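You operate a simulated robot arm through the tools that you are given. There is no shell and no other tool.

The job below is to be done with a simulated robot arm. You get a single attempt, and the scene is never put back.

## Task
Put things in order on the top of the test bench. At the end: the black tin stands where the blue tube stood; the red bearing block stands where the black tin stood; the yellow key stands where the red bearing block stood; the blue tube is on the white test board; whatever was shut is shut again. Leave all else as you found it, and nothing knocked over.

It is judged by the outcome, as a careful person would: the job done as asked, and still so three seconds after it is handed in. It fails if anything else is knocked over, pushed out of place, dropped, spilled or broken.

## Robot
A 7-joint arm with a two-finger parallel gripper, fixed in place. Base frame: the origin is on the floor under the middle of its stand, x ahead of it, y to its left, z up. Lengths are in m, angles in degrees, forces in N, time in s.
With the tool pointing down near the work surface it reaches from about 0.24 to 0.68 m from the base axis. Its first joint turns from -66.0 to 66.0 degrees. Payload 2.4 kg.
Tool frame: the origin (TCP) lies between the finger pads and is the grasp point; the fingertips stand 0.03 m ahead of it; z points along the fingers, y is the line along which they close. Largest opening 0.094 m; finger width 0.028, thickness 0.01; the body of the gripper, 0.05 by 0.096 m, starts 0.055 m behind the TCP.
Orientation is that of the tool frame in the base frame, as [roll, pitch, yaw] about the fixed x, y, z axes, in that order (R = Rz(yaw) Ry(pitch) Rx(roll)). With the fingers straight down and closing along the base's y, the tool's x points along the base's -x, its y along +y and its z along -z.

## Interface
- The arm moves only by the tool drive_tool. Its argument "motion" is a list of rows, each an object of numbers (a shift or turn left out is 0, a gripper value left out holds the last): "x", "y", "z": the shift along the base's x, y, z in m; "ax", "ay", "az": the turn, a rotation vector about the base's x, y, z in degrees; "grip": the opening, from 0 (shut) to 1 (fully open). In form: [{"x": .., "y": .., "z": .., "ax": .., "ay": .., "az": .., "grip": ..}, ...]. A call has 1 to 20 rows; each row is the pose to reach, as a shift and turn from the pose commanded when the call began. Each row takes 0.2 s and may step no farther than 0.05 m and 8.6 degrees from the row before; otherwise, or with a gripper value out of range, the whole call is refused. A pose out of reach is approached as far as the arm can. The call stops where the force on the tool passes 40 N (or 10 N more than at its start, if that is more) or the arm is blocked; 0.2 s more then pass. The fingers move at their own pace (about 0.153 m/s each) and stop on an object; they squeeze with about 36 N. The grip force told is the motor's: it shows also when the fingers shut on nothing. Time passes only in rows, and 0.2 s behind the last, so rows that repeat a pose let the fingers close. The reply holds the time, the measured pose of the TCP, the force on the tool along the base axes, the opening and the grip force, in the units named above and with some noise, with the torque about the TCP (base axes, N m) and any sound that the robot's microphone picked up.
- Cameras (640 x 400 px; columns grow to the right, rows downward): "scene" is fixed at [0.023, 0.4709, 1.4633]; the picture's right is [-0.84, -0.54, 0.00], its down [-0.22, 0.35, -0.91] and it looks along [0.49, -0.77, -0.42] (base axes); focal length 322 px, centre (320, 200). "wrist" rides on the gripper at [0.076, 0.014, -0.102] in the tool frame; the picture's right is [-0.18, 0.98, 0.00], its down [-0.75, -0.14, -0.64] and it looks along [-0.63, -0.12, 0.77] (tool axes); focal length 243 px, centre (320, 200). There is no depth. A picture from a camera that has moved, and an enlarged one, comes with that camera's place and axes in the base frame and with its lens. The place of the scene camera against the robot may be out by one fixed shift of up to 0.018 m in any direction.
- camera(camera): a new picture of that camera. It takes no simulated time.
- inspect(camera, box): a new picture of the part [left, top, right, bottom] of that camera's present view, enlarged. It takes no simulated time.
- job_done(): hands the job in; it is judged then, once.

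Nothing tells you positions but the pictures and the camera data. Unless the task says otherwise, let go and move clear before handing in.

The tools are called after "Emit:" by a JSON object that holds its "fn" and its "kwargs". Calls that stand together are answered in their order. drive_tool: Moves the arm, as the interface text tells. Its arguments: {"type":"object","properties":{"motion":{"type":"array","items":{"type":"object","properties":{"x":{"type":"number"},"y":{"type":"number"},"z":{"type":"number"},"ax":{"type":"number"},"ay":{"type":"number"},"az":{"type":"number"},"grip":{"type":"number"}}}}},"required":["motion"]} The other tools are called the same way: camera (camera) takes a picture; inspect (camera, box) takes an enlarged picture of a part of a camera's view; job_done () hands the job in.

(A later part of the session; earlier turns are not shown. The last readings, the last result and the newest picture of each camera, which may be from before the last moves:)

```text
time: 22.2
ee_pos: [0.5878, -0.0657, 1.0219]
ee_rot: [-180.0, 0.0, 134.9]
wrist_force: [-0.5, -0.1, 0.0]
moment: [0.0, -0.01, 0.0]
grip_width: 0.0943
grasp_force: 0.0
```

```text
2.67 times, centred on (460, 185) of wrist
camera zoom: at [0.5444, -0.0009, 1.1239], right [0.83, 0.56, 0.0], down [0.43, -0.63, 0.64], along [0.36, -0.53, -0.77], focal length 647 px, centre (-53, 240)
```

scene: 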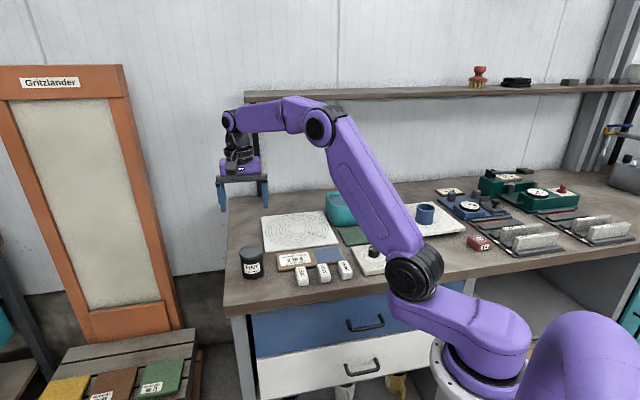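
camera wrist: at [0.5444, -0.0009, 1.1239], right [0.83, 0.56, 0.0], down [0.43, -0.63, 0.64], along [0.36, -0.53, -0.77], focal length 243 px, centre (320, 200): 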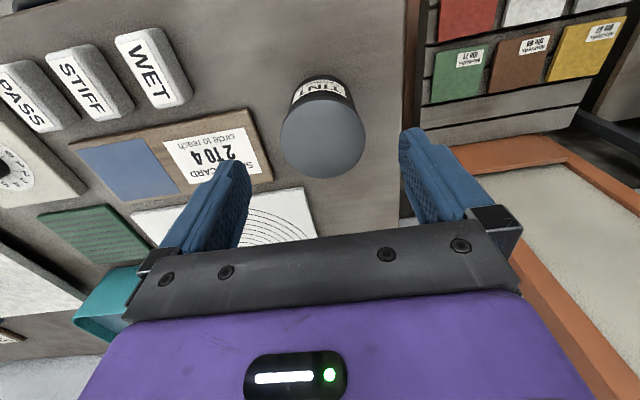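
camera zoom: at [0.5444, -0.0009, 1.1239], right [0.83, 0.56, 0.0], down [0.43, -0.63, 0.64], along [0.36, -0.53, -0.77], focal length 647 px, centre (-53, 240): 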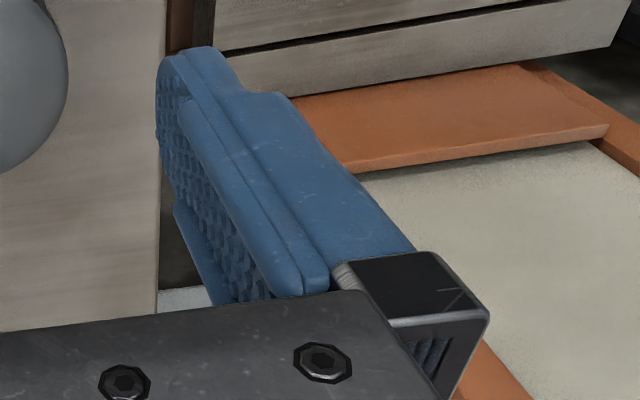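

The lid has only a small overhang, and the fingers straddle the tin. I'll lower to about z = 0.915, grip, and then lift a few millimetres to check that lid and body come up together.

Emit:
{"fn": "drive_tool", "kwargs": {"motion": [{"x": 0.003, "y": -0.0036, "z": -0.03}, {"x": 0.003, "y": -0.0036, "z": -0.06}, {"x": 0.003, "y": -0.0036, "z": -0.085}, {"x": 0.003, "y": -0.0036, "z": -0.105}, {"x": 0.003, "y": -0.0036, "z": -0.105}]}}

Emit:
{"fn": "camera", "kwargs": {"camera": "wrist"}}

Emit:
{"fn": "inspect", "kwargs": {"camera": "scene", "box": [210, 190, 320, 290]}}

```text
time: 23.4
ee_pos: [0.5907, -0.0717, 0.9161]
ee_rot: [-180.0, -0.1, 135.0]
wrist_force: [0.1, 0.2, -0.9]
moment: [-0.01, 0.02, 0.02]
grip_width: 0.094
grasp_force: 0.0
```

```text
taken
camera wrist: at [0.5462, -0.0073, 1.0189], right [0.83, 0.56, 0.0], down [0.43, -0.63, 0.64], along [0.36, -0.53, -0.77], focal length 243 px, centre (320, 200)
```

wrist: 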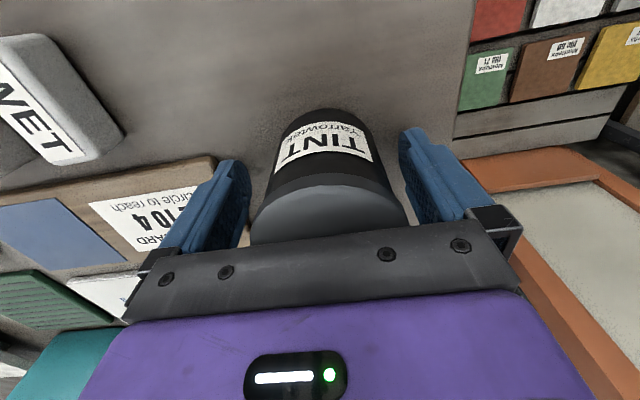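

```text
4.00 times, centred on (265, 240) of scene
camera zoom: at [0.023, 0.4709, 1.4633], right [-0.84, -0.54, 0.0], down [-0.22, 0.35, -0.91], along [0.49, -0.77, -0.42], focal length 1288 px, centre (540, 40)
```

zoom: 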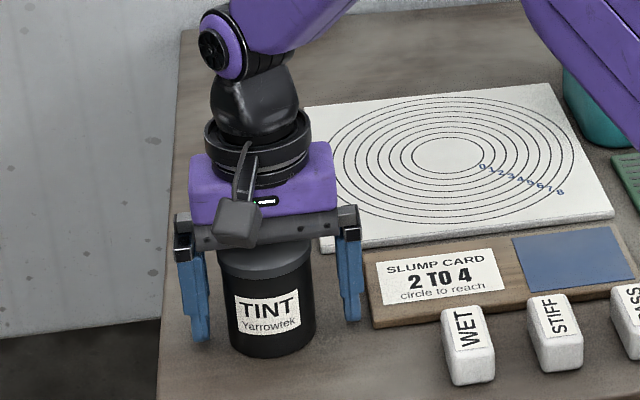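

The tin sits about 3 mm to the right of and 5 mm beyond the grip centre, at roughly (0.597, -0.073). I'll centre on it, close, and lift 8 mm as a test.

Emit:
{"fn": "drive_tool", "kwargs": {"motion": [{"x": 0.003, "y": -0.001}, {"x": 0.0055, "y": -0.002}, {"x": 0.0055, "y": -0.002}, {"x": 0.0055, "y": -0.002, "grip": 0}, {"x": 0.0055, "y": -0.002, "grip": 0}, {"x": 0.0055, "y": -0.002, "grip": 0}]}}

Emit:
{"fn": "camera", "kwargs": {"camera": "wrist"}}

Emit:
{"fn": "inspect", "kwargs": {"camera": "scene", "box": [210, 190, 320, 290]}}

```text
time: 24.8
ee_pos: [0.5963, -0.0714, 0.9157]
ee_rot: [-180.0, 0.0, 135.1]
wrist_force: [-1.9, -0.6, 0.2]
moment: [-0.01, -0.04, -0.01]
grip_width: 0.0647
grasp_force: 36.6
```

```text
taken
camera wrist: at [0.5531, -0.0078, 1.0187], right [0.83, 0.56, 0.0], down [0.43, -0.63, 0.64], along [0.36, -0.53, -0.77], focal length 243 px, centre (320, 200)
```

wrist: 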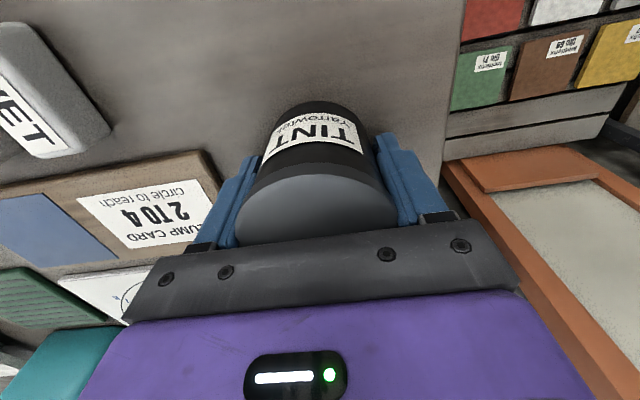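

```text
4.00 times, centred on (265, 240) of scene
camera zoom: at [0.023, 0.4709, 1.4633], right [-0.84, -0.54, 0.0], down [-0.22, 0.35, -0.91], along [0.49, -0.77, -0.42], focal length 1288 px, centre (540, 40)
```

zoom: 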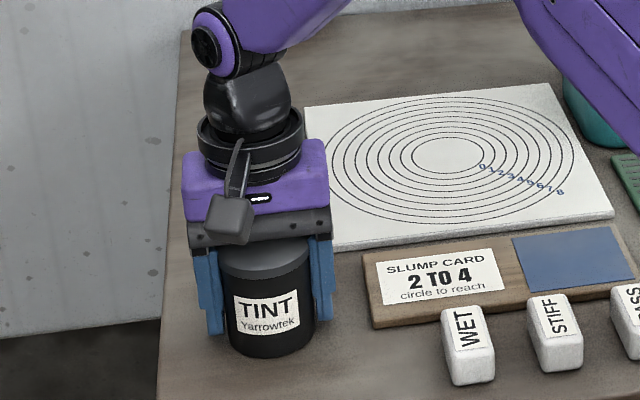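

The tin is gripped at 64.7 mm and hasn't shifted in the scene view. I'll lift it 10 mm to check that the lid and body stay together.

Emit:
{"fn": "drive_tool", "kwargs": {"motion": [{"z": 0.003}, {"z": 0.006}, {"z": 0.01}, {"z": 0.01}]}}

Emit:
{"fn": "inspect", "kwargs": {"camera": "scene", "box": [210, 190, 320, 290]}}

Emit:
{"fn": "camera", "kwargs": {"camera": "wrist"}}

```text
time: 25.8
ee_pos: [0.5966, -0.0721, 0.9269]
ee_rot: [180.0, 0.1, 135.0]
wrist_force: [-0.3, 0.1, -4.0]
moment: [-0.02, -0.02, -0.02]
grip_width: 0.0643
grasp_force: 35.8
```

```text
4.00 times, centred on (265, 240) of scene
camera zoom: at [0.0231, 0.4709, 1.4633], right [-0.84, -0.54, 0.0], down [-0.22, 0.35, -0.91], along [0.49, -0.77, -0.42], focal length 1288 px, centre (540, 40)
```

zoom: 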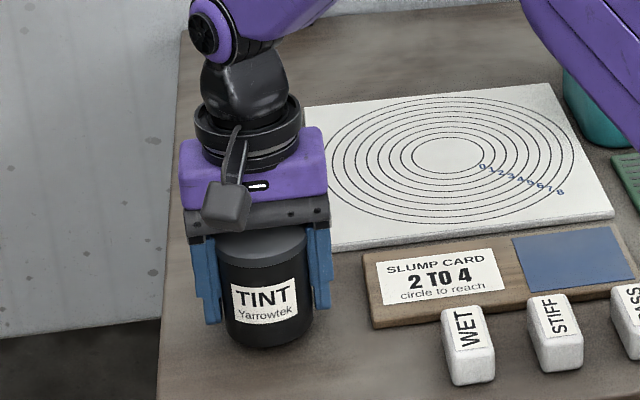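

```text
taken
camera wrist: at [0.5536, -0.0071, 1.0284], right [0.83, 0.56, 0.0], down [0.43, -0.63, 0.64], along [0.36, -0.53, -0.77], focal length 243 px, centre (320, 200)
```

wrist: 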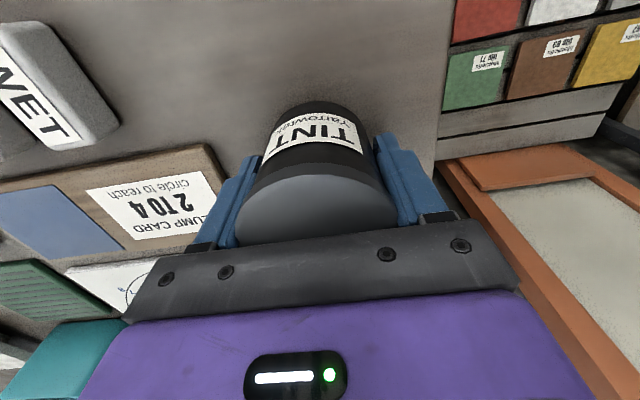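

Lid and body rise together with about 4 N of weight. I'll raise the tin and carry it over to the green mat at (0.430, -0.408).

Emit:
{"fn": "drive_tool", "kwargs": {"motion": [{"z": 0.04}, {"z": 0.08}, {"z": 0.12}, {"z": 0.145}, {"x": -0.021, "y": -0.042, "z": 0.145}, {"x": -0.042, "y": -0.084, "z": 0.145}, {"x": -0.063, "y": -0.126, "z": 0.145}, {"x": -0.084, "y": -0.168, "z": 0.145}, {"x": -0.105, "y": -0.21, "z": 0.145}, {"x": -0.126, "y": -0.252, "z": 0.145}, {"x": -0.147, "y": -0.294, "z": 0.145}, {"x": -0.1673, "y": -0.3358, "z": 0.145}, {"x": -0.1673, "y": -0.3358, "z": 0.145}]}}

Emit:
{"fn": "camera", "kwargs": {"camera": "wrist"}}

Emit:
{"fn": "inspect", "kwargs": {"camera": "scene", "box": [220, 170, 420, 295]}}

```text
time: 28.6
ee_pos: [0.4282, -0.4057, 1.0741]
ee_rot: [-180.0, 0.0, 135.0]
wrist_force: [-0.2, -0.5, -2.8]
moment: [0.0, -0.01, -0.03]
grip_width: 0.0641
grasp_force: 35.8
```

```text
taken
camera wrist: at [0.385, -0.3418, 1.1769], right [0.82, 0.57, 0.0], down [0.43, -0.63, 0.64], along [0.36, -0.53, -0.77], focal length 243 px, centre (320, 200)
```

wrist: 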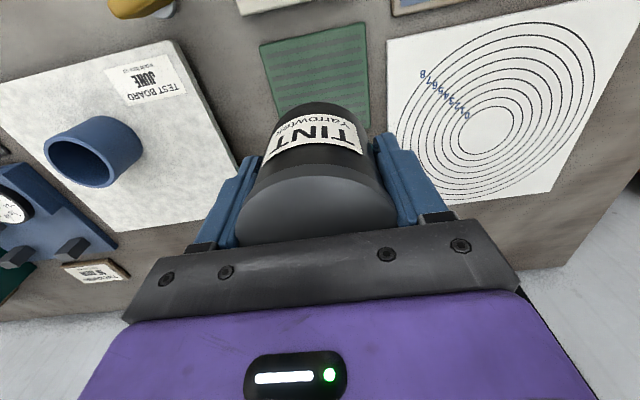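

```text
3.20 times, centred on (320, 232) of scene
camera zoom: at [0.0231, 0.4709, 1.4633], right [-0.84, -0.54, 0.0], down [-0.22, 0.35, -0.91], along [0.49, -0.77, -0.42], focal length 1031 px, centre (320, 96)
```

zoom: 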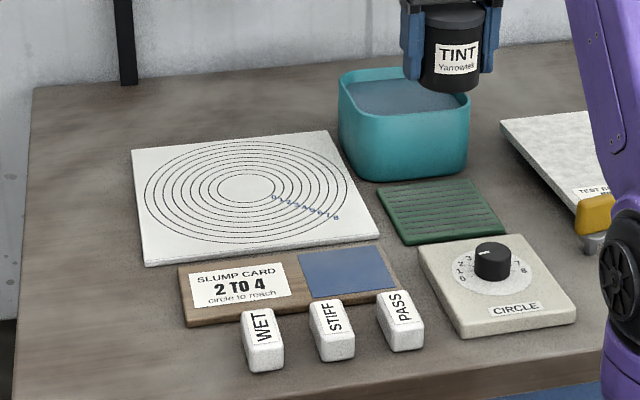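

The tin is above the mat, and the tube had stood at the mat's centre, about (0.430, -0.408). I'll lower the tin close to the mat.

Emit:
{"fn": "drive_tool", "kwargs": {"motion": [{"z": -0.03}, {"z": -0.06}, {"z": -0.09}, {"z": -0.115}, {"z": -0.13}, {"z": -0.13}]}}

Emit:
{"fn": "camera", "kwargs": {"camera": "wrist"}}

Emit:
{"fn": "inspect", "kwargs": {"camera": "scene", "box": [300, 160, 420, 260]}}

```text
time: 30.0
ee_pos: [0.4306, -0.4068, 0.9411]
ee_rot: [179.9, 0.0, 135.0]
wrist_force: [-0.6, 0.0, -2.6]
moment: [0.0, -0.01, 0.01]
grip_width: 0.0645
grasp_force: 36.1
```

```text
taken
camera wrist: at [0.3876, -0.3432, 1.0433], right [0.83, 0.56, 0.0], down [0.43, -0.63, 0.64], along [0.36, -0.53, -0.77], focal length 243 px, centre (320, 200)
```

wrist: 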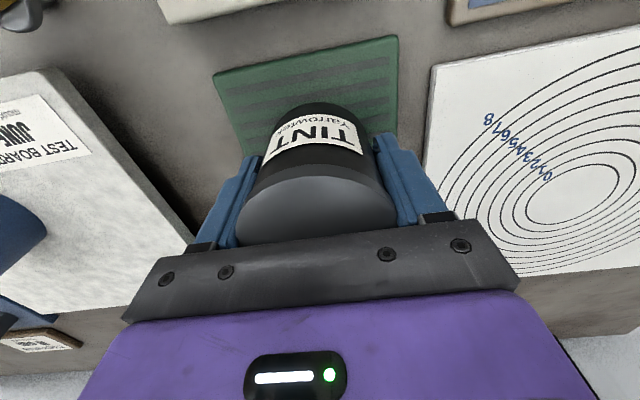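

```text
4.00 times, centred on (360, 210) of scene
camera zoom: at [0.0231, 0.4709, 1.4633], right [-0.84, -0.54, 0.0], down [-0.22, 0.35, -0.91], along [0.49, -0.77, -0.42], focal length 1288 px, centre (160, 160)
```

zoom: 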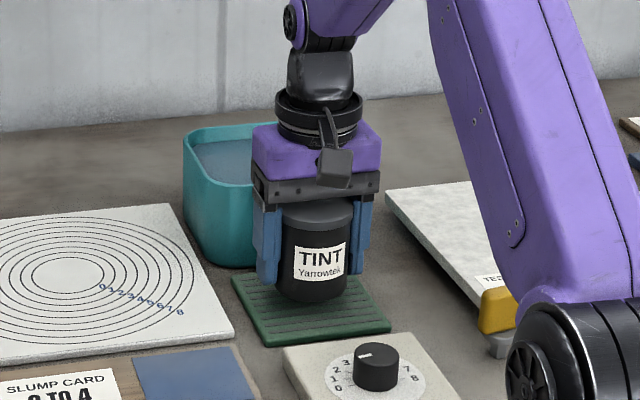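

The tin lines up with where the tube stood and is about 1 to 2 cm above the mat. I'll lower it in small steps.

Emit:
{"fn": "drive_tool", "kwargs": {"motion": [{"z": -0.002}, {"z": -0.004}, {"z": -0.006}, {"z": -0.008}, {"z": -0.01}, {"z": -0.01}]}}

```text
time: 31.4
ee_pos: [0.429, -0.4067, 0.9314]
ee_rot: [-180.0, -0.1, 135.1]
wrist_force: [-0.2, 0.3, -2.2]
moment: [0.01, 0.03, 0.03]
grip_width: 0.0641
grasp_force: 35.9
```

Emit:
{"fn": "drive_tool", "kwargs": {"motion": [{"z": -0.001}, {"z": -0.002}, {"z": -0.003}, {"z": -0.004}, {"z": -0.004}]}}

Emit:
{"fn": "inspect", "kwargs": {"camera": "scene", "box": [300, 160, 420, 260]}}

```text
time: 32.6
ee_pos: [0.4289, -0.4081, 0.926]
ee_rot: [180.0, 0.0, 135.0]
wrist_force: [-0.7, 0.8, -3.9]
moment: [-0.01, -0.04, 0.01]
grip_width: 0.0642
grasp_force: 36.1
```

```text
4.00 times, centred on (360, 210) of scene
camera zoom: at [0.0231, 0.4709, 1.4633], right [-0.84, -0.54, 0.0], down [-0.22, 0.35, -0.91], along [0.49, -0.77, -0.42], focal length 1288 px, centre (160, 160)
```

zoom: 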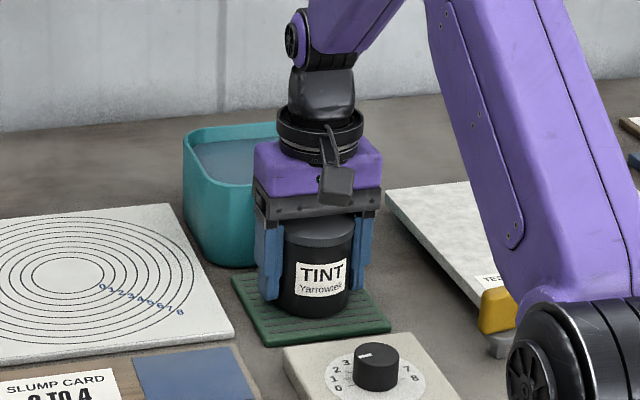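

Emit:
{"fn": "drive_tool", "kwargs": {"motion": [{"z": -0.001}, {"z": -0.002}, {"z": -0.002}]}}

```text
time: 33.4
ee_pos: [0.4295, -0.4079, 0.925]
ee_rot: [180.0, 0.0, 135.1]
wrist_force: [0.1, -0.2, -2.8]
moment: [-0.04, 0.04, 0.0]
grip_width: 0.0641
grasp_force: 36.2
```

Emit:
{"fn": "drive_tool", "kwargs": {"motion": [{"z": -0.001}, {"z": -0.002}, {"z": -0.002}]}}

```text
time: 34.2
ee_pos: [0.4295, -0.4085, 0.9247]
ee_rot: [-179.9, 0.0, 135.1]
wrist_force: [-6.2, 5.5, 16.5]
moment: [0.25, 0.14, -0.01]
grip_width: 0.0643
grasp_force: 35.3
```

The tin has touched the mat with about 16 N. I'll back off 1.5 mm, check the force, and then release.

Emit:
{"fn": "drive_tool", "kwargs": {"motion": [{"z": 0.001}, {"z": 0.0012}, {"z": 0.0012}]}}

Emit:
{"fn": "inspect", "kwargs": {"camera": "scene", "box": [300, 160, 420, 260]}}

```text
time: 35.0
ee_pos: [0.4298, -0.4086, 0.924]
ee_rot: [-180.0, 0.1, 135.0]
wrist_force: [-8.5, 3.5, 15.5]
moment: [0.02, 0.07, 0.04]
grip_width: 0.0642
grasp_force: 36.1
```

```text
4.00 times, centred on (360, 210) of scene
camera zoom: at [0.0226, 0.4713, 1.4632], right [-0.84, -0.54, 0.0], down [-0.22, 0.35, -0.91], along [0.49, -0.77, -0.42], focal length 1288 px, centre (160, 160)
```

zoom: 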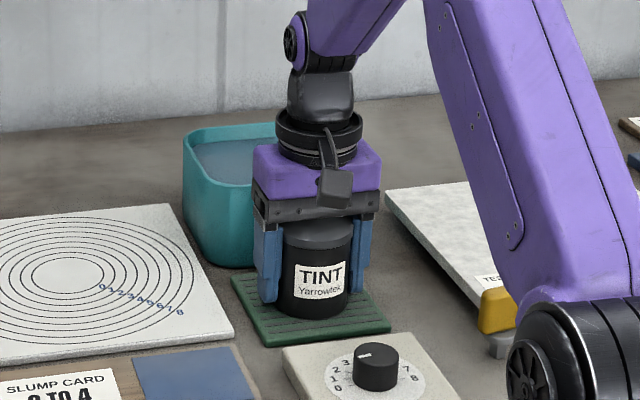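

Emit:
{"fn": "drive_tool", "kwargs": {"motion": [{"z": 0.0008}, {"z": 0.0008}]}}

```text
time: 35.6
ee_pos: [0.4289, -0.4082, 0.9238]
ee_rot: [-180.0, 0.0, 134.9]
wrist_force: [-5.0, 0.2, 6.9]
moment: [-0.1, -0.02, -0.01]
grip_width: 0.0641
grasp_force: 36.0
```

The contact is light now. I'll open the gripper and lift straight up.

Emit:
{"fn": "drive_tool", "kwargs": {"motion": [{"grip": 0.75}, {"grip": 0.85}, {"grip": 1}, {"grip": 1}, {"z": 0.02, "grip": 1}, {"z": 0.05, "grip": 1}, {"z": 0.09, "grip": 1}, {"z": 0.135, "grip": 1}, {"z": 0.17, "grip": 1}, {"z": 0.17, "grip": 1}]}}

Emit:
{"fn": "camera", "kwargs": {"camera": "wrist"}}

Emit:
{"fn": "inspect", "kwargs": {"camera": "scene", "box": [220, 170, 420, 295]}}

Emit:
{"fn": "inspect", "kwargs": {"camera": "wrist", "box": [200, 0, 440, 150]}}

```text
time: 37.8
ee_pos: [0.4278, -0.4086, 1.0926]
ee_rot: [179.9, 0.1, 135.1]
wrist_force: [-0.2, -0.9, 0.1]
moment: [0.01, -0.03, 0.02]
grip_width: 0.094
grasp_force: 0.0
```

```text
taken
camera wrist: at [0.3856, -0.3431, 1.195], right [0.83, 0.56, 0.0], down [0.43, -0.63, 0.64], along [0.36, -0.53, -0.77], focal length 243 px, centre (320, 200)
```

wrist: 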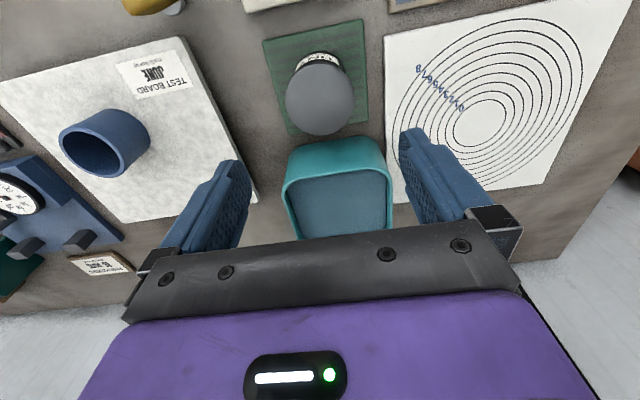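

```text
3.20 times, centred on (320, 232) of scene
camera zoom: at [0.023, 0.4709, 1.4633], right [-0.84, -0.54, 0.0], down [-0.22, 0.35, -0.91], along [0.49, -0.77, -0.42], focal length 1031 px, centre (320, 96)
```

zoom: 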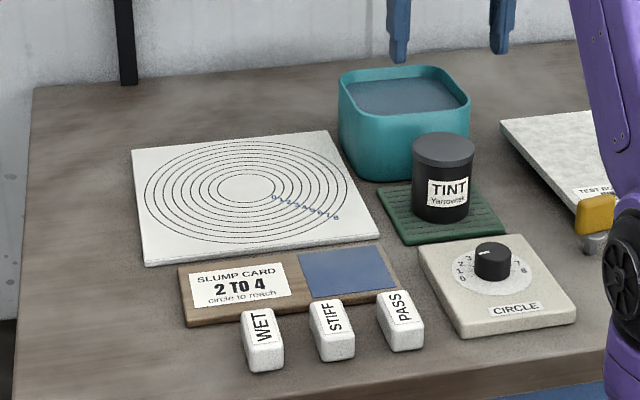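

```text
2.67 times, centred on (320, 75) of wrist
camera zoom: at [0.3856, -0.3431, 1.195], right [0.83, 0.56, 0.0], down [0.43, -0.63, 0.64], along [0.36, -0.53, -0.77], focal length 647 px, centre (320, 533)
```

zoom: 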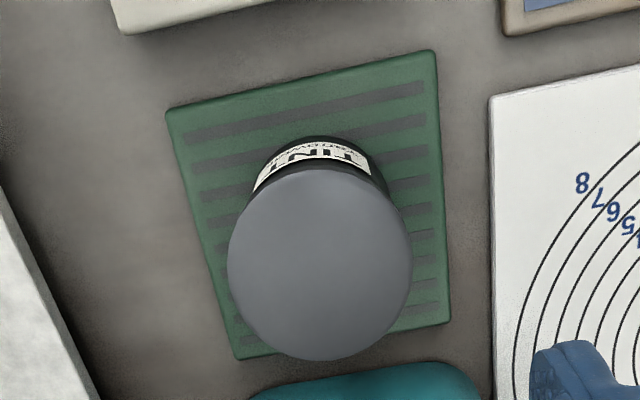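

The tin stands on the mat just where the tube was, and everything around it is undisturbed. Next I'll move at height above the red bearing block at about (0.073, -0.558).

Emit:
{"fn": "drive_tool", "kwargs": {"motion": [{"x": -0.04, "y": -0.017}, {"x": -0.08, "y": -0.034}, {"x": -0.12, "y": -0.051}, {"x": -0.16, "y": -0.068}, {"x": -0.2, "y": -0.085}, {"x": -0.24, "y": -0.102}, {"x": -0.28, "y": -0.118}, {"x": -0.32, "y": -0.134}, {"x": -0.357, "y": -0.15}, {"x": -0.357, "y": -0.15}]}}

Emit:
{"fn": "camera", "kwargs": {"camera": "wrist"}}

Emit:
{"fn": "inspect", "kwargs": {"camera": "wrist", "box": [200, 0, 440, 150]}}

Emit:
{"fn": "inspect", "kwargs": {"camera": "scene", "box": [400, 160, 600, 285]}}

```text
time: 40.0
ee_pos: [0.075, -0.5531, 1.0938]
ee_rot: [179.9, -0.1, 135.1]
wrist_force: [-0.3, -0.1, 0.9]
moment: [0.0, 0.04, 0.02]
grip_width: 0.0941
grasp_force: 0.1
```

```text
taken
camera wrist: at [0.0305, -0.4889, 1.196], right [0.83, 0.56, 0.0], down [0.43, -0.63, 0.64], along [0.36, -0.53, -0.77], focal length 243 px, centre (320, 200)
```

wrist: 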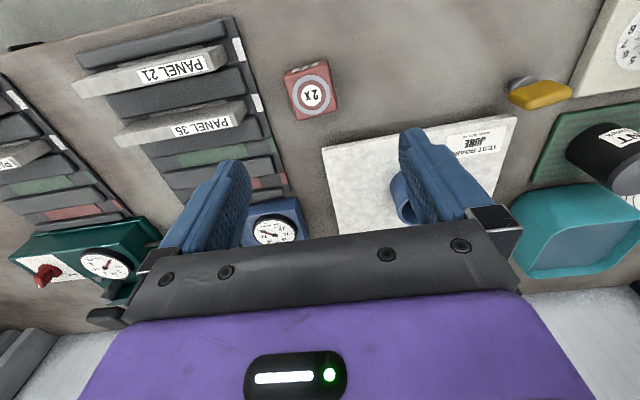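

```text
2.67 times, centred on (320, 75) of wrist
camera zoom: at [0.0305, -0.4889, 1.196], right [0.83, 0.56, 0.0], down [0.43, -0.63, 0.64], along [0.36, -0.53, -0.77], focal length 647 px, centre (320, 533)
```

zoom: 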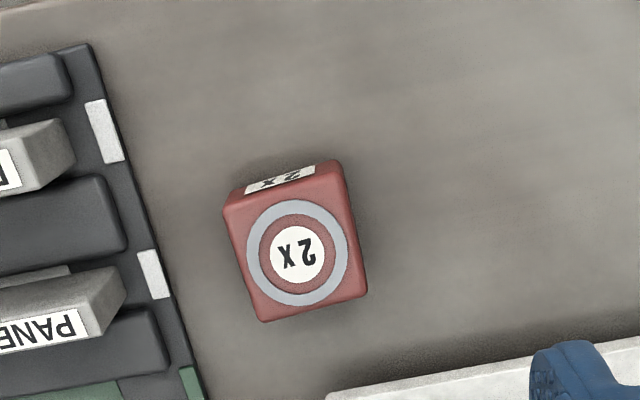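

```text
3.20 times, centred on (500, 222) of scene
camera zoom: at [0.023, 0.4709, 1.4633], right [-0.84, -0.54, 0.0], down [-0.22, 0.35, -0.91], along [0.49, -0.77, -0.42], focal length 1031 px, centre (-256, 128)
```

zoom: 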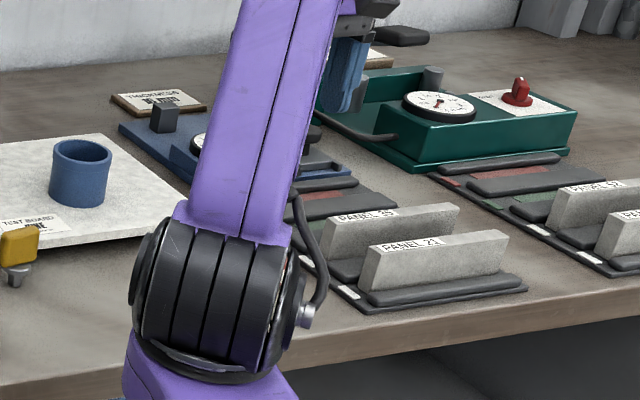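

The red block's ring is near (0.069, -0.563), with its sides nearly square to the tool. I'll take a second pose reading and picture here to settle the numbers.

Emit:
{"fn": "drive_tool", "kwargs": {"motion": [{"grip": 0.75}, {"grip": 0.75}]}}

Emit:
{"fn": "inspect", "kwargs": {"camera": "wrist", "box": [200, 0, 440, 150]}}

```text
time: 40.6
ee_pos: [0.074, -0.5538, 1.0938]
ee_rot: [180.0, 0.0, 135.0]
wrist_force: [-0.3, -0.5, 0.5]
moment: [0.01, 0.01, -0.02]
grip_width: 0.0704
grasp_force: 0.0
```

```text
2.67 times, centred on (320, 75) of wrist
camera zoom: at [0.0311, -0.4887, 1.196], right [0.83, 0.56, 0.0], down [0.43, -0.63, 0.64], along [0.36, -0.53, -0.77], focal length 647 px, centre (320, 533)
```

zoom: 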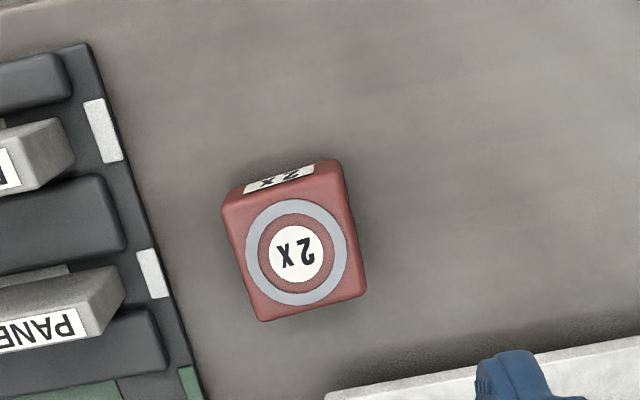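

The pose reads about 4 mm short of what I commanded in y, so this yaw may be near a joint limit here. I'll descend a little with a 4° turn and see how closely the arm follows.

Emit:
{"fn": "drive_tool", "kwargs": {"motion": [{"z": -0.02, "az": 2}, {"z": -0.04, "az": 4}, {"z": -0.06, "az": 4}, {"z": -0.06, "az": 4}]}}

Emit:
{"fn": "inspect", "kwargs": {"camera": "wrist", "box": [200, 0, 440, 150]}}

Emit:
{"fn": "camera", "kwargs": {"camera": "scene"}}

```text
time: 41.6
ee_pos: [0.0727, -0.5564, 1.0327]
ee_rot: [-180.0, 0.0, 139.0]
wrist_force: [0.0, 0.2, 0.3]
moment: [-0.03, 0.01, -0.02]
grip_width: 0.0705
grasp_force: 0.0
```

```text
2.67 times, centred on (320, 75) of wrist
camera zoom: at [0.0256, -0.4944, 1.1347], right [0.78, 0.62, 0.0], down [0.48, -0.6, 0.64], along [0.4, -0.5, -0.77], focal length 647 px, centre (320, 533)
```

zoom: 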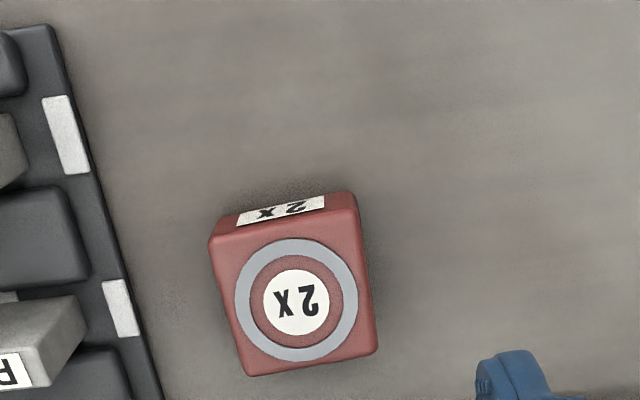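

```text
taken
```

scene: 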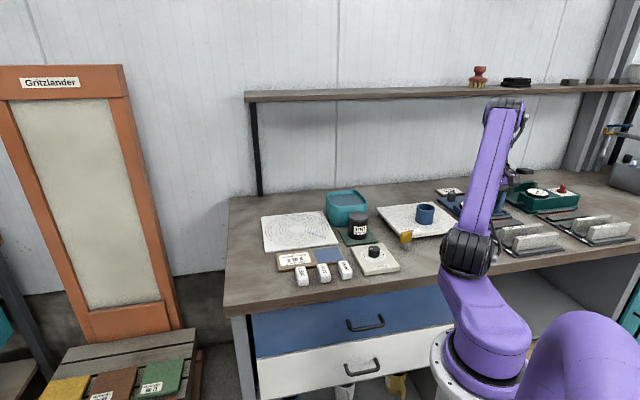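

Tracking is good at this height. The block's centre is near (0.068, -0.5625) with its top at about z = 0.92, so I'll shift over it and lower to just above it for a last check.

Emit:
{"fn": "drive_tool", "kwargs": {"motion": [{"x": -0.0045, "y": -0.0055, "z": -0.02}, {"x": -0.0045, "y": -0.0055, "z": -0.045}, {"x": -0.0045, "y": -0.0055, "z": -0.064}, {"x": -0.0045, "y": -0.0055, "z": -0.064}]}}

Emit:
{"fn": "camera", "kwargs": {"camera": "wrist"}}

Emit:
{"fn": "inspect", "kwargs": {"camera": "wrist", "box": [200, 50, 440, 200]}}

```text
time: 42.6
ee_pos: [0.0685, -0.5632, 0.9702]
ee_rot: [-180.0, 0.0, 139.0]
wrist_force: [0.7, 1.3, -0.9]
moment: [-0.01, -0.01, 0.02]
grip_width: 0.0704
grasp_force: 0.2
```

```text
taken
camera wrist: at [0.0204, -0.5014, 1.0717], right [0.78, 0.62, 0.0], down [0.48, -0.6, 0.64], along [0.4, -0.5, -0.77], focal length 243 px, centre (320, 200)
```

wrist: 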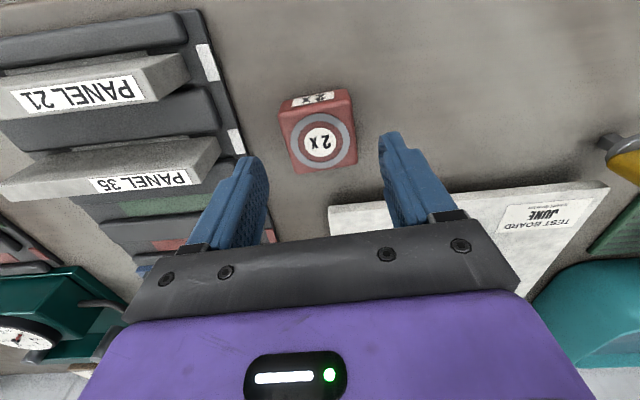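

```text
2.67 times, centred on (320, 125) of wrist
camera zoom: at [0.0204, -0.5014, 1.0717], right [0.78, 0.62, 0.0], down [0.48, -0.6, 0.64], along [0.4, -0.5, -0.77], focal length 647 px, centre (320, 400)
```

zoom: 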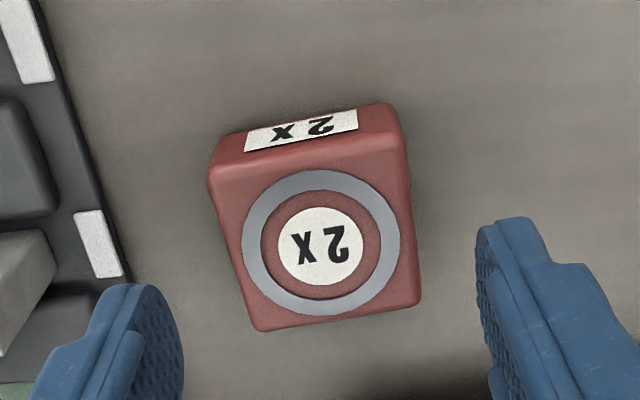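

The grip is centred over the block. I'll lower to z ≈ 0.913 and close.

Emit:
{"fn": "drive_tool", "kwargs": {"motion": [{"z": -0.02}, {"z": -0.04}, {"z": -0.057}, {"z": -0.057}]}}

Emit:
{"fn": "camera", "kwargs": {"camera": "wrist"}}

```text
time: 43.6
ee_pos: [0.0674, -0.5624, 0.9139]
ee_rot: [-180.0, 0.0, 138.9]
wrist_force: [0.8, 0.6, 0.4]
moment: [0.03, 0.01, 0.01]
grip_width: 0.0702
grasp_force: 0.1
```

```text
taken
camera wrist: at [0.0197, -0.5011, 1.0156], right [0.78, 0.62, 0.0], down [0.48, -0.6, 0.64], along [0.4, -0.5, -0.77], focal length 243 px, centre (320, 200)
```

wrist: 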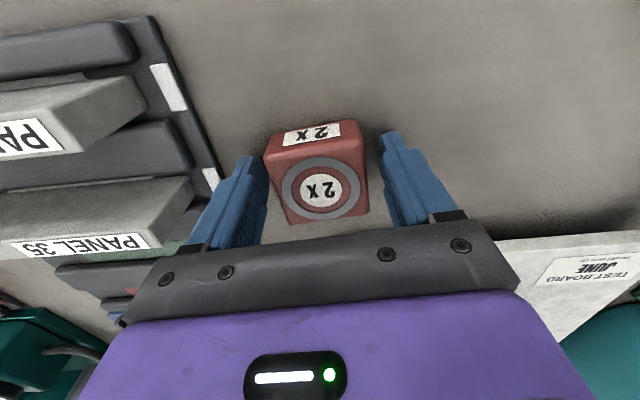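

The ring sits right at the grip centre, so the block stands at about (0.068, -0.563). I'll close on it.

Emit:
{"fn": "drive_tool", "kwargs": {"motion": [{"grip": 0}, {"grip": 0}, {"grip": 0}]}}

Emit:
{"fn": "camera", "kwargs": {"camera": "wrist"}}

Emit:
{"fn": "inspect", "kwargs": {"camera": "scene", "box": [440, 170, 640, 295]}}

```text
time: 44.4
ee_pos: [0.0673, -0.5634, 0.9152]
ee_rot: [-179.8, 0.1, 139.1]
wrist_force: [0.1, -0.1, 21.2]
moment: [0.41, 0.11, 0.12]
grip_width: 0.0519
grasp_force: 35.5
```

```text
taken
camera wrist: at [0.0197, -0.5015, 1.0169], right [0.78, 0.62, 0.0], down [0.48, -0.6, 0.64], along [0.4, -0.51, -0.76], focal length 243 px, centre (320, 200)
```

wrist: 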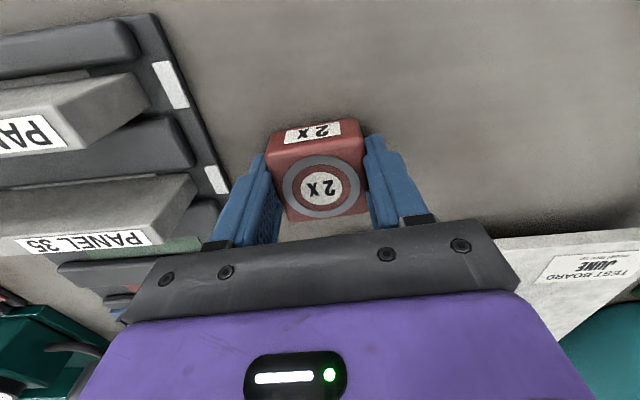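

```text
3.20 times, centred on (540, 232) of scene
camera zoom: at [0.023, 0.4713, 1.4631], right [-0.84, -0.54, 0.0], down [-0.22, 0.35, -0.91], along [0.49, -0.77, -0.42], focal length 1031 px, centre (-384, 96)
```

zoom: 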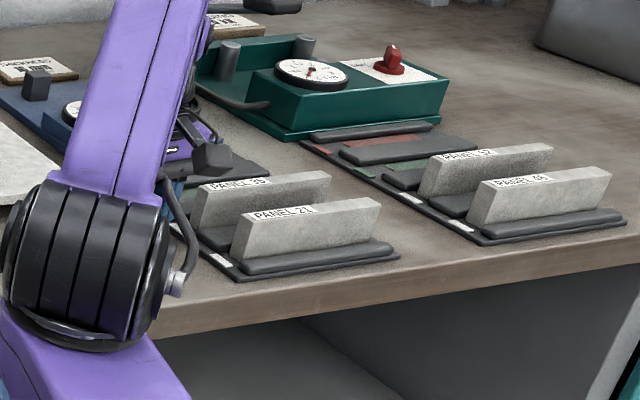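

The fingers closed at 51.9 mm with an unexpected 21 N upward push. I'll look closely before lifting anything.

Emit:
{"fn": "inspect", "kwargs": {"camera": "wrist", "box": [230, 100, 420, 240]}}

Emit:
{"fn": "drive_tool", "kwargs": {"motion": [{}, {}]}}

```text
2.86 times, centred on (325, 170) of wrist
camera zoom: at [0.0197, -0.5015, 1.0169], right [0.78, 0.62, 0.0], down [0.48, -0.6, 0.64], along [0.4, -0.51, -0.76], focal length 693 px, centre (306, 286)
```

zoom: 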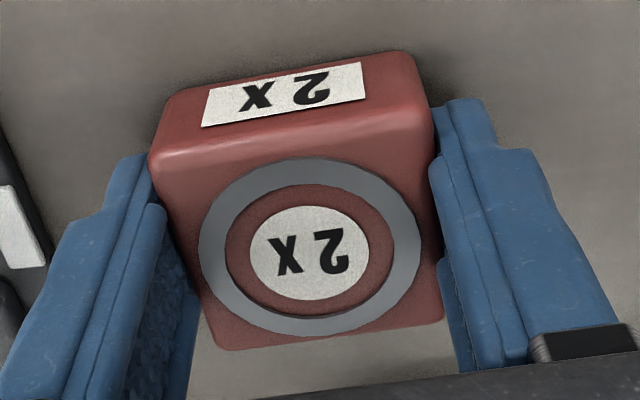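

```text
time: 45.0
ee_pos: [0.0674, -0.5629, 0.9148]
ee_rot: [-179.8, 0.2, 138.9]
wrist_force: [-0.1, -1.3, 29.6]
moment: [0.19, 0.22, 0.04]
grip_width: 0.0516
grasp_force: 35.6
```

The block looks aligned in the fingers, and the push grew to about 30 N, as if the arm is pressing down through the gripped block onto the bench. I'll raise 2 mm to ease it.

Emit:
{"fn": "drive_tool", "kwargs": {"motion": [{"z": 0.001}, {"z": 0.002}, {"z": 0.002}]}}

Emit:
{"fn": "inspect", "kwargs": {"camera": "wrist", "box": [230, 100, 420, 240]}}

```text
time: 45.8
ee_pos: [0.0685, -0.5623, 0.9144]
ee_rot: [179.9, -0.1, 138.9]
wrist_force: [-1.6, -3.4, 7.9]
moment: [-0.55, 0.0, -0.1]
grip_width: 0.0515
grasp_force: 36.2
```

```text
2.86 times, centred on (325, 170) of wrist
camera zoom: at [0.0201, -0.5008, 1.0174], right [0.78, 0.62, 0.0], down [0.48, -0.6, 0.64], along [0.4, -0.5, -0.77], focal length 693 px, centre (306, 286)
```

zoom: 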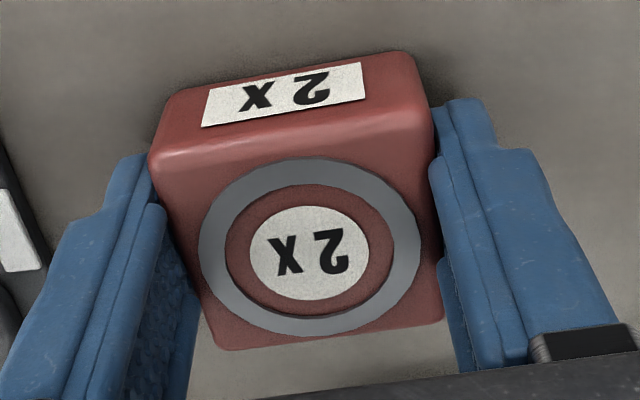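

The force dropped to about 8 N, so it was only downward pressing. I'll now lift the block 12 mm and check that it's held firmly.

Emit:
{"fn": "drive_tool", "kwargs": {"motion": [{"z": 0.003}, {"z": 0.007}, {"z": 0.012}, {"z": 0.012}]}}

Emit:
{"fn": "camera", "kwargs": {"camera": "wrist"}}

```text
time: 46.8
ee_pos: [0.068, -0.5613, 0.9264]
ee_rot: [-180.0, 0.0, 139.1]
wrist_force: [-0.3, 0.4, -2.0]
moment: [-0.02, 0.01, 0.03]
grip_width: 0.0515
grasp_force: 35.8
```

```text
taken
camera wrist: at [0.0209, -0.5008, 1.029], right [0.78, 0.62, 0.0], down [0.48, -0.6, 0.64], along [0.4, -0.5, -0.77], focal length 243 px, centre (320, 200)
```

wrist: 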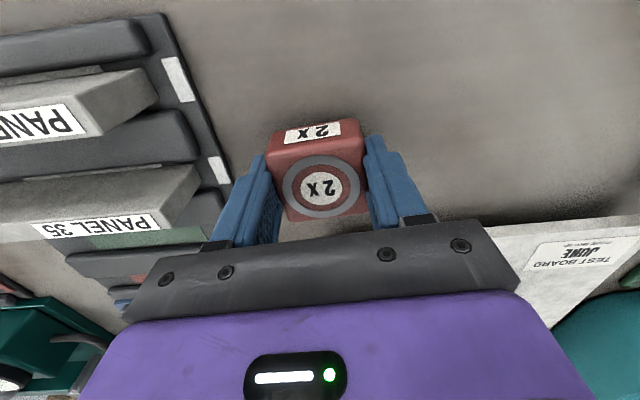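

The block is held, with about 2 N of weight. I'll raise it and carry it across to where the black tin stood, (0.597, -0.0725).

Emit:
{"fn": "drive_tool", "kwargs": {"motion": [{"z": 0.045}, {"z": 0.09}, {"z": 0.138}, {"x": 0.033, "y": 0.0307, "z": 0.138}, {"x": 0.0661, "y": 0.0614, "z": 0.138}, {"x": 0.0991, "y": 0.0921, "z": 0.138}, {"x": 0.1321, "y": 0.1228, "z": 0.138}, {"x": 0.1652, "y": 0.1534, "z": 0.138}, {"x": 0.1982, "y": 0.1841, "z": 0.138}, {"x": 0.2312, "y": 0.2148, "z": 0.138}, {"x": 0.2642, "y": 0.2455, "z": 0.138}, {"x": 0.2973, "y": 0.2762, "z": 0.138}, {"x": 0.3303, "y": 0.3069, "z": 0.138}, {"x": 0.3633, "y": 0.3376, "z": 0.138}, {"x": 0.3964, "y": 0.3683, "z": 0.138}, {"x": 0.4294, "y": 0.3989, "z": 0.138}, {"x": 0.4624, "y": 0.4296, "z": 0.138}, {"x": 0.4954, "y": 0.4603, "z": 0.138}, {"x": 0.5285, "y": 0.491, "z": 0.138}, {"x": 0.5285, "y": 0.491, "z": 0.138}]}}

Emit:
{"fn": "camera", "kwargs": {"camera": "wrist"}}

Emit:
{"fn": "camera", "kwargs": {"camera": "scene"}}

```text
time: 51.0
ee_pos: [0.5976, -0.0713, 1.0656]
ee_rot: [-180.0, 0.0, 138.9]
wrist_force: [0.1, -0.2, -2.8]
moment: [0.06, 0.05, -0.03]
grip_width: 0.0514
grasp_force: 36.1
```

```text
taken
camera wrist: at [0.5493, -0.0098, 1.1678], right [0.78, 0.62, 0.0], down [0.48, -0.6, 0.64], along [0.4, -0.5, -0.77], focal length 243 px, centre (320, 200)
```

wrist: 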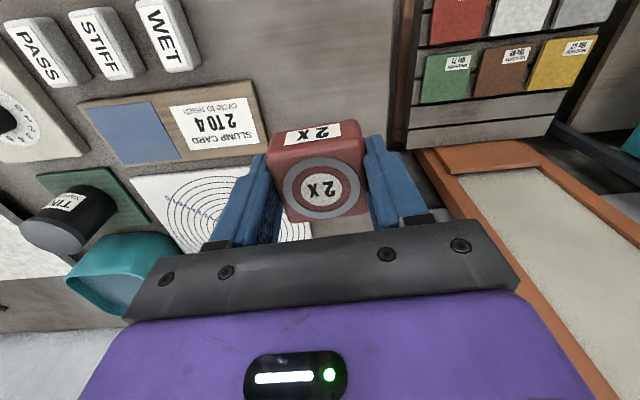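

```text
taken
```

scene: 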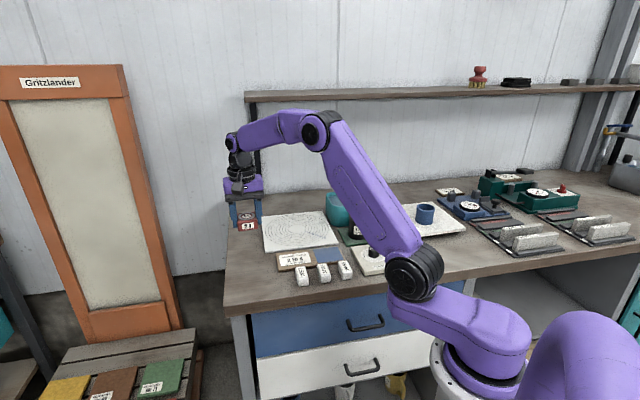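

The block hangs over the tin's old spot. I'll lower it to about 1 cm above the bench.

Emit:
{"fn": "drive_tool", "kwargs": {"motion": [{"z": -0.03}, {"z": -0.06}, {"z": -0.09}, {"z": -0.12}, {"z": -0.14}, {"z": -0.14}]}}

Emit:
{"fn": "inspect", "kwargs": {"camera": "scene", "box": [210, 190, 320, 290]}}

Emit:
{"fn": "camera", "kwargs": {"camera": "wrist"}}

```text
time: 52.4
ee_pos: [0.5955, -0.0732, 0.9248]
ee_rot: [179.9, 0.0, 139.0]
wrist_force: [-0.7, 0.5, -3.4]
moment: [-0.02, 0.01, -0.03]
grip_width: 0.0517
grasp_force: 35.6
```

```text
4.00 times, centred on (265, 240) of scene
camera zoom: at [0.0231, 0.4709, 1.4633], right [-0.84, -0.54, 0.0], down [-0.22, 0.35, -0.91], along [0.49, -0.77, -0.42], focal length 1288 px, centre (540, 40)
```

zoom: 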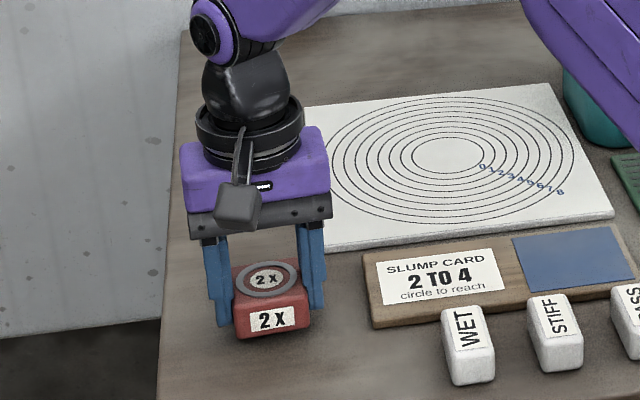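

```text
taken
camera wrist: at [0.5485, -0.0107, 1.0276], right [0.78, 0.62, 0.0], down [0.48, -0.6, 0.64], along [0.4, -0.5, -0.77], focal length 243 px, centre (320, 200)
```

wrist: 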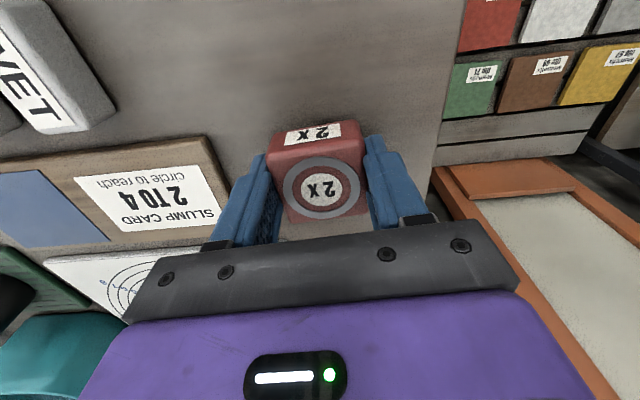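

The block is about 1 cm above the bench. I'll zoom in to compare its spot with the tin's original footprint before setting it down.

Emit:
{"fn": "inspect", "kwargs": {"camera": "scene", "box": [225, 230, 285, 290]}}

Emit:
{"fn": "inspect", "kwargs": {"camera": "wrist", "box": [230, 100, 420, 240]}}

```text
6.67 times, centred on (255, 260) of scene
camera zoom: at [0.0231, 0.4709, 1.4633], right [-0.84, -0.54, 0.0], down [-0.22, 0.35, -0.91], along [0.49, -0.77, -0.42], focal length 2148 px, centre (753, -200)
```

zoom: 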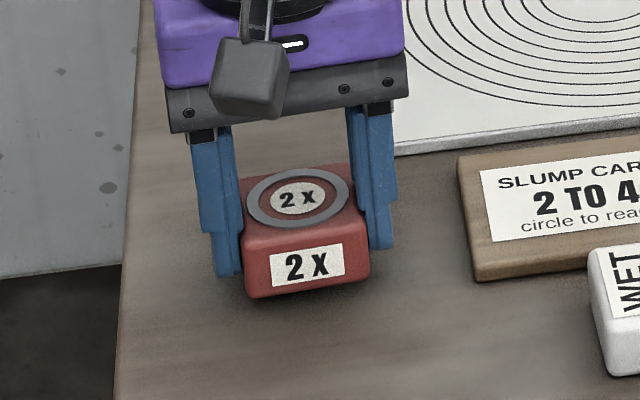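

```text
2.86 times, centred on (325, 170) of wrist
camera zoom: at [0.5485, -0.0107, 1.0276], right [0.78, 0.62, 0.0], down [0.48, -0.6, 0.64], along [0.4, -0.5, -0.77], focal length 693 px, centre (306, 286)
```

zoom: 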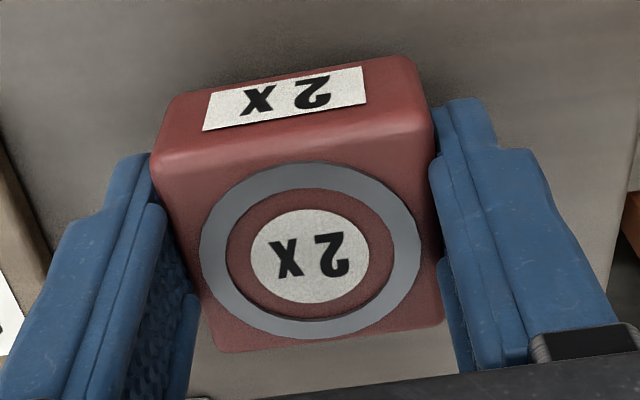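

By both camera views the block is about 5 mm farther back than the tin stood. I'll shift it towards the front by that much and lower it in small steps.

Emit:
{"fn": "drive_tool", "kwargs": {"motion": [{"x": -0.0029, "y": 0.0047}, {"x": -0.0029, "y": 0.0047, "z": -0.002}, {"x": -0.0029, "y": 0.0047, "z": -0.004}, {"x": -0.0029, "y": 0.0047, "z": -0.006}, {"x": -0.0029, "y": 0.0047, "z": -0.0075}, {"x": -0.0029, "y": 0.0047, "z": -0.0075}]}}

Emit:
{"fn": "inspect", "kwargs": {"camera": "scene", "box": [225, 230, 285, 290]}}

```text
time: 53.8
ee_pos: [0.5933, -0.0675, 0.9177]
ee_rot: [-180.0, 0.0, 139.1]
wrist_force: [-0.1, -1.2, -2.0]
moment: [-0.04, 0.02, 0.01]
grip_width: 0.0515
grasp_force: 35.7
```

```text
6.67 times, centred on (255, 260) of scene
camera zoom: at [0.0231, 0.4709, 1.4633], right [-0.84, -0.54, 0.0], down [-0.22, 0.35, -0.91], along [0.49, -0.77, -0.42], focal length 2148 px, centre (753, -200)
```

zoom: 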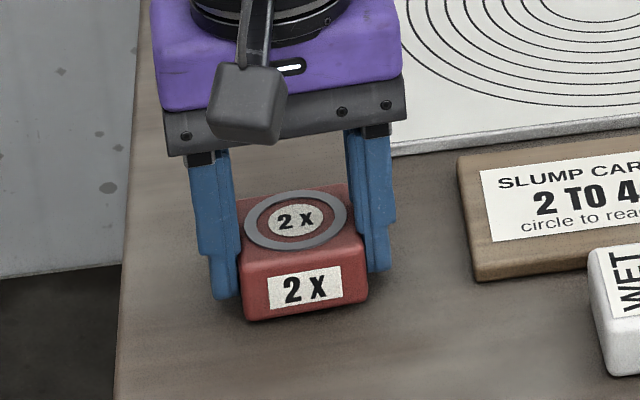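

The front edge now matches the expected footprint. I'll take the last few millimetres 1 mm at a time.

Emit:
{"fn": "drive_tool", "kwargs": {"motion": [{"z": -0.001}, {"z": -0.002}, {"z": -0.002}]}}

```text
time: 54.6
ee_pos: [0.5932, -0.0674, 0.9156]
ee_rot: [180.0, 0.0, 139.0]
wrist_force: [-0.5, 0.7, -2.7]
moment: [0.02, 0.02, 0.0]
grip_width: 0.0515
grasp_force: 36.3
```

Emit:
{"fn": "drive_tool", "kwargs": {"motion": [{"z": -0.001}, {"z": -0.001}]}}

```text
time: 55.2
ee_pos: [0.5938, -0.067, 0.9148]
ee_rot: [-179.9, 0.0, 139.0]
wrist_force: [0.4, -0.3, -2.3]
moment: [0.03, 0.03, -0.03]
grip_width: 0.0517
grasp_force: 36.0
```

Emit:
{"fn": "drive_tool", "kwargs": {"motion": [{"z": -0.001}, {"z": -0.001}]}}

```text
time: 55.8
ee_pos: [0.5946, -0.0681, 0.915]
ee_rot: [180.0, 0.1, 139.0]
wrist_force: [-5.1, -0.1, 11.9]
moment: [-0.44, 0.24, -0.12]
grip_width: 0.0513
grasp_force: 35.9
```

The block touches the bench with about 12 N. I'll ease up half a millimetre, open partway, and rise straight up.

Emit:
{"fn": "drive_tool", "kwargs": {"motion": [{"z": 0.0006}, {"z": 0.0006, "grip": 0.65}, {"z": 0.0006, "grip": 0.75}, {"z": 0.0006, "grip": 0.8}, {"z": 0.02, "grip": 0.8}, {"z": 0.05, "grip": 0.8}, {"z": 0.09, "grip": 0.8}, {"z": 0.135, "grip": 0.8}, {"z": 0.18, "grip": 0.8}, {"z": 0.18, "grip": 0.8}]}}

Emit:
{"fn": "camera", "kwargs": {"camera": "wrist"}}

Emit:
{"fn": "inspect", "kwargs": {"camera": "scene", "box": [220, 170, 420, 295]}}

Emit:
{"fn": "inspect", "kwargs": {"camera": "scene", "box": [225, 230, 285, 290]}}

```text
time: 58.0
ee_pos: [0.5954, -0.0719, 1.0926]
ee_rot: [179.9, -0.1, 139.0]
wrist_force: [0.7, 0.0, 0.0]
moment: [-0.01, 0.02, 0.01]
grip_width: 0.0752
grasp_force: 0.1
```

```text
taken
camera wrist: at [0.5469, -0.0108, 1.1954], right [0.78, 0.62, 0.0], down [0.48, -0.6, 0.64], along [0.4, -0.5, -0.77], focal length 243 px, centre (320, 200)
```

wrist: 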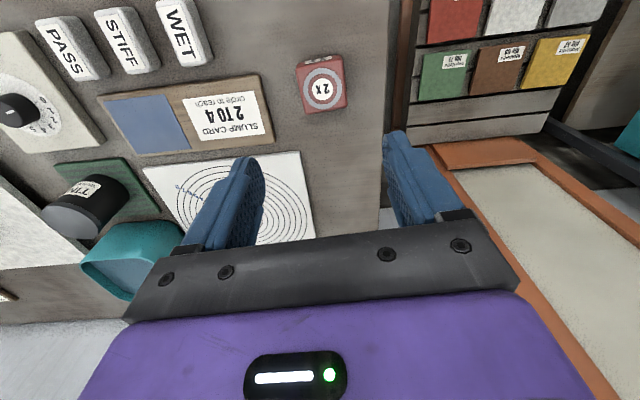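

```text
3.20 times, centred on (320, 232) of scene
camera zoom: at [0.023, 0.4709, 1.4633], right [-0.84, -0.54, 0.0], down [-0.22, 0.35, -0.91], along [0.49, -0.77, -0.42], focal length 1031 px, centre (320, 96)
```

zoom: 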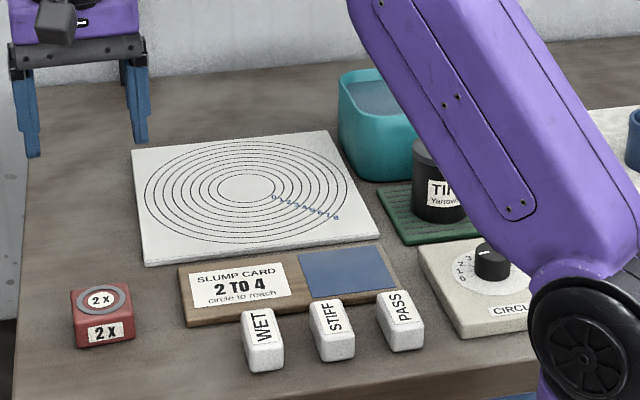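

```text
6.67 times, centred on (255, 260) of scene
camera zoom: at [0.023, 0.4709, 1.4633], right [-0.84, -0.54, 0.0], down [-0.22, 0.35, -0.91], along [0.49, -0.77, -0.42], focal length 2148 px, centre (753, -200)
```

zoom: 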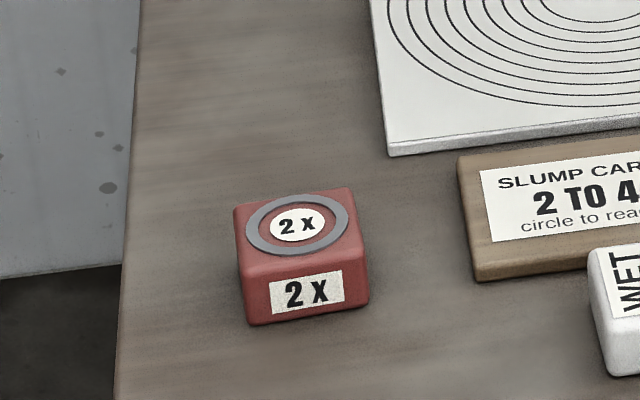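

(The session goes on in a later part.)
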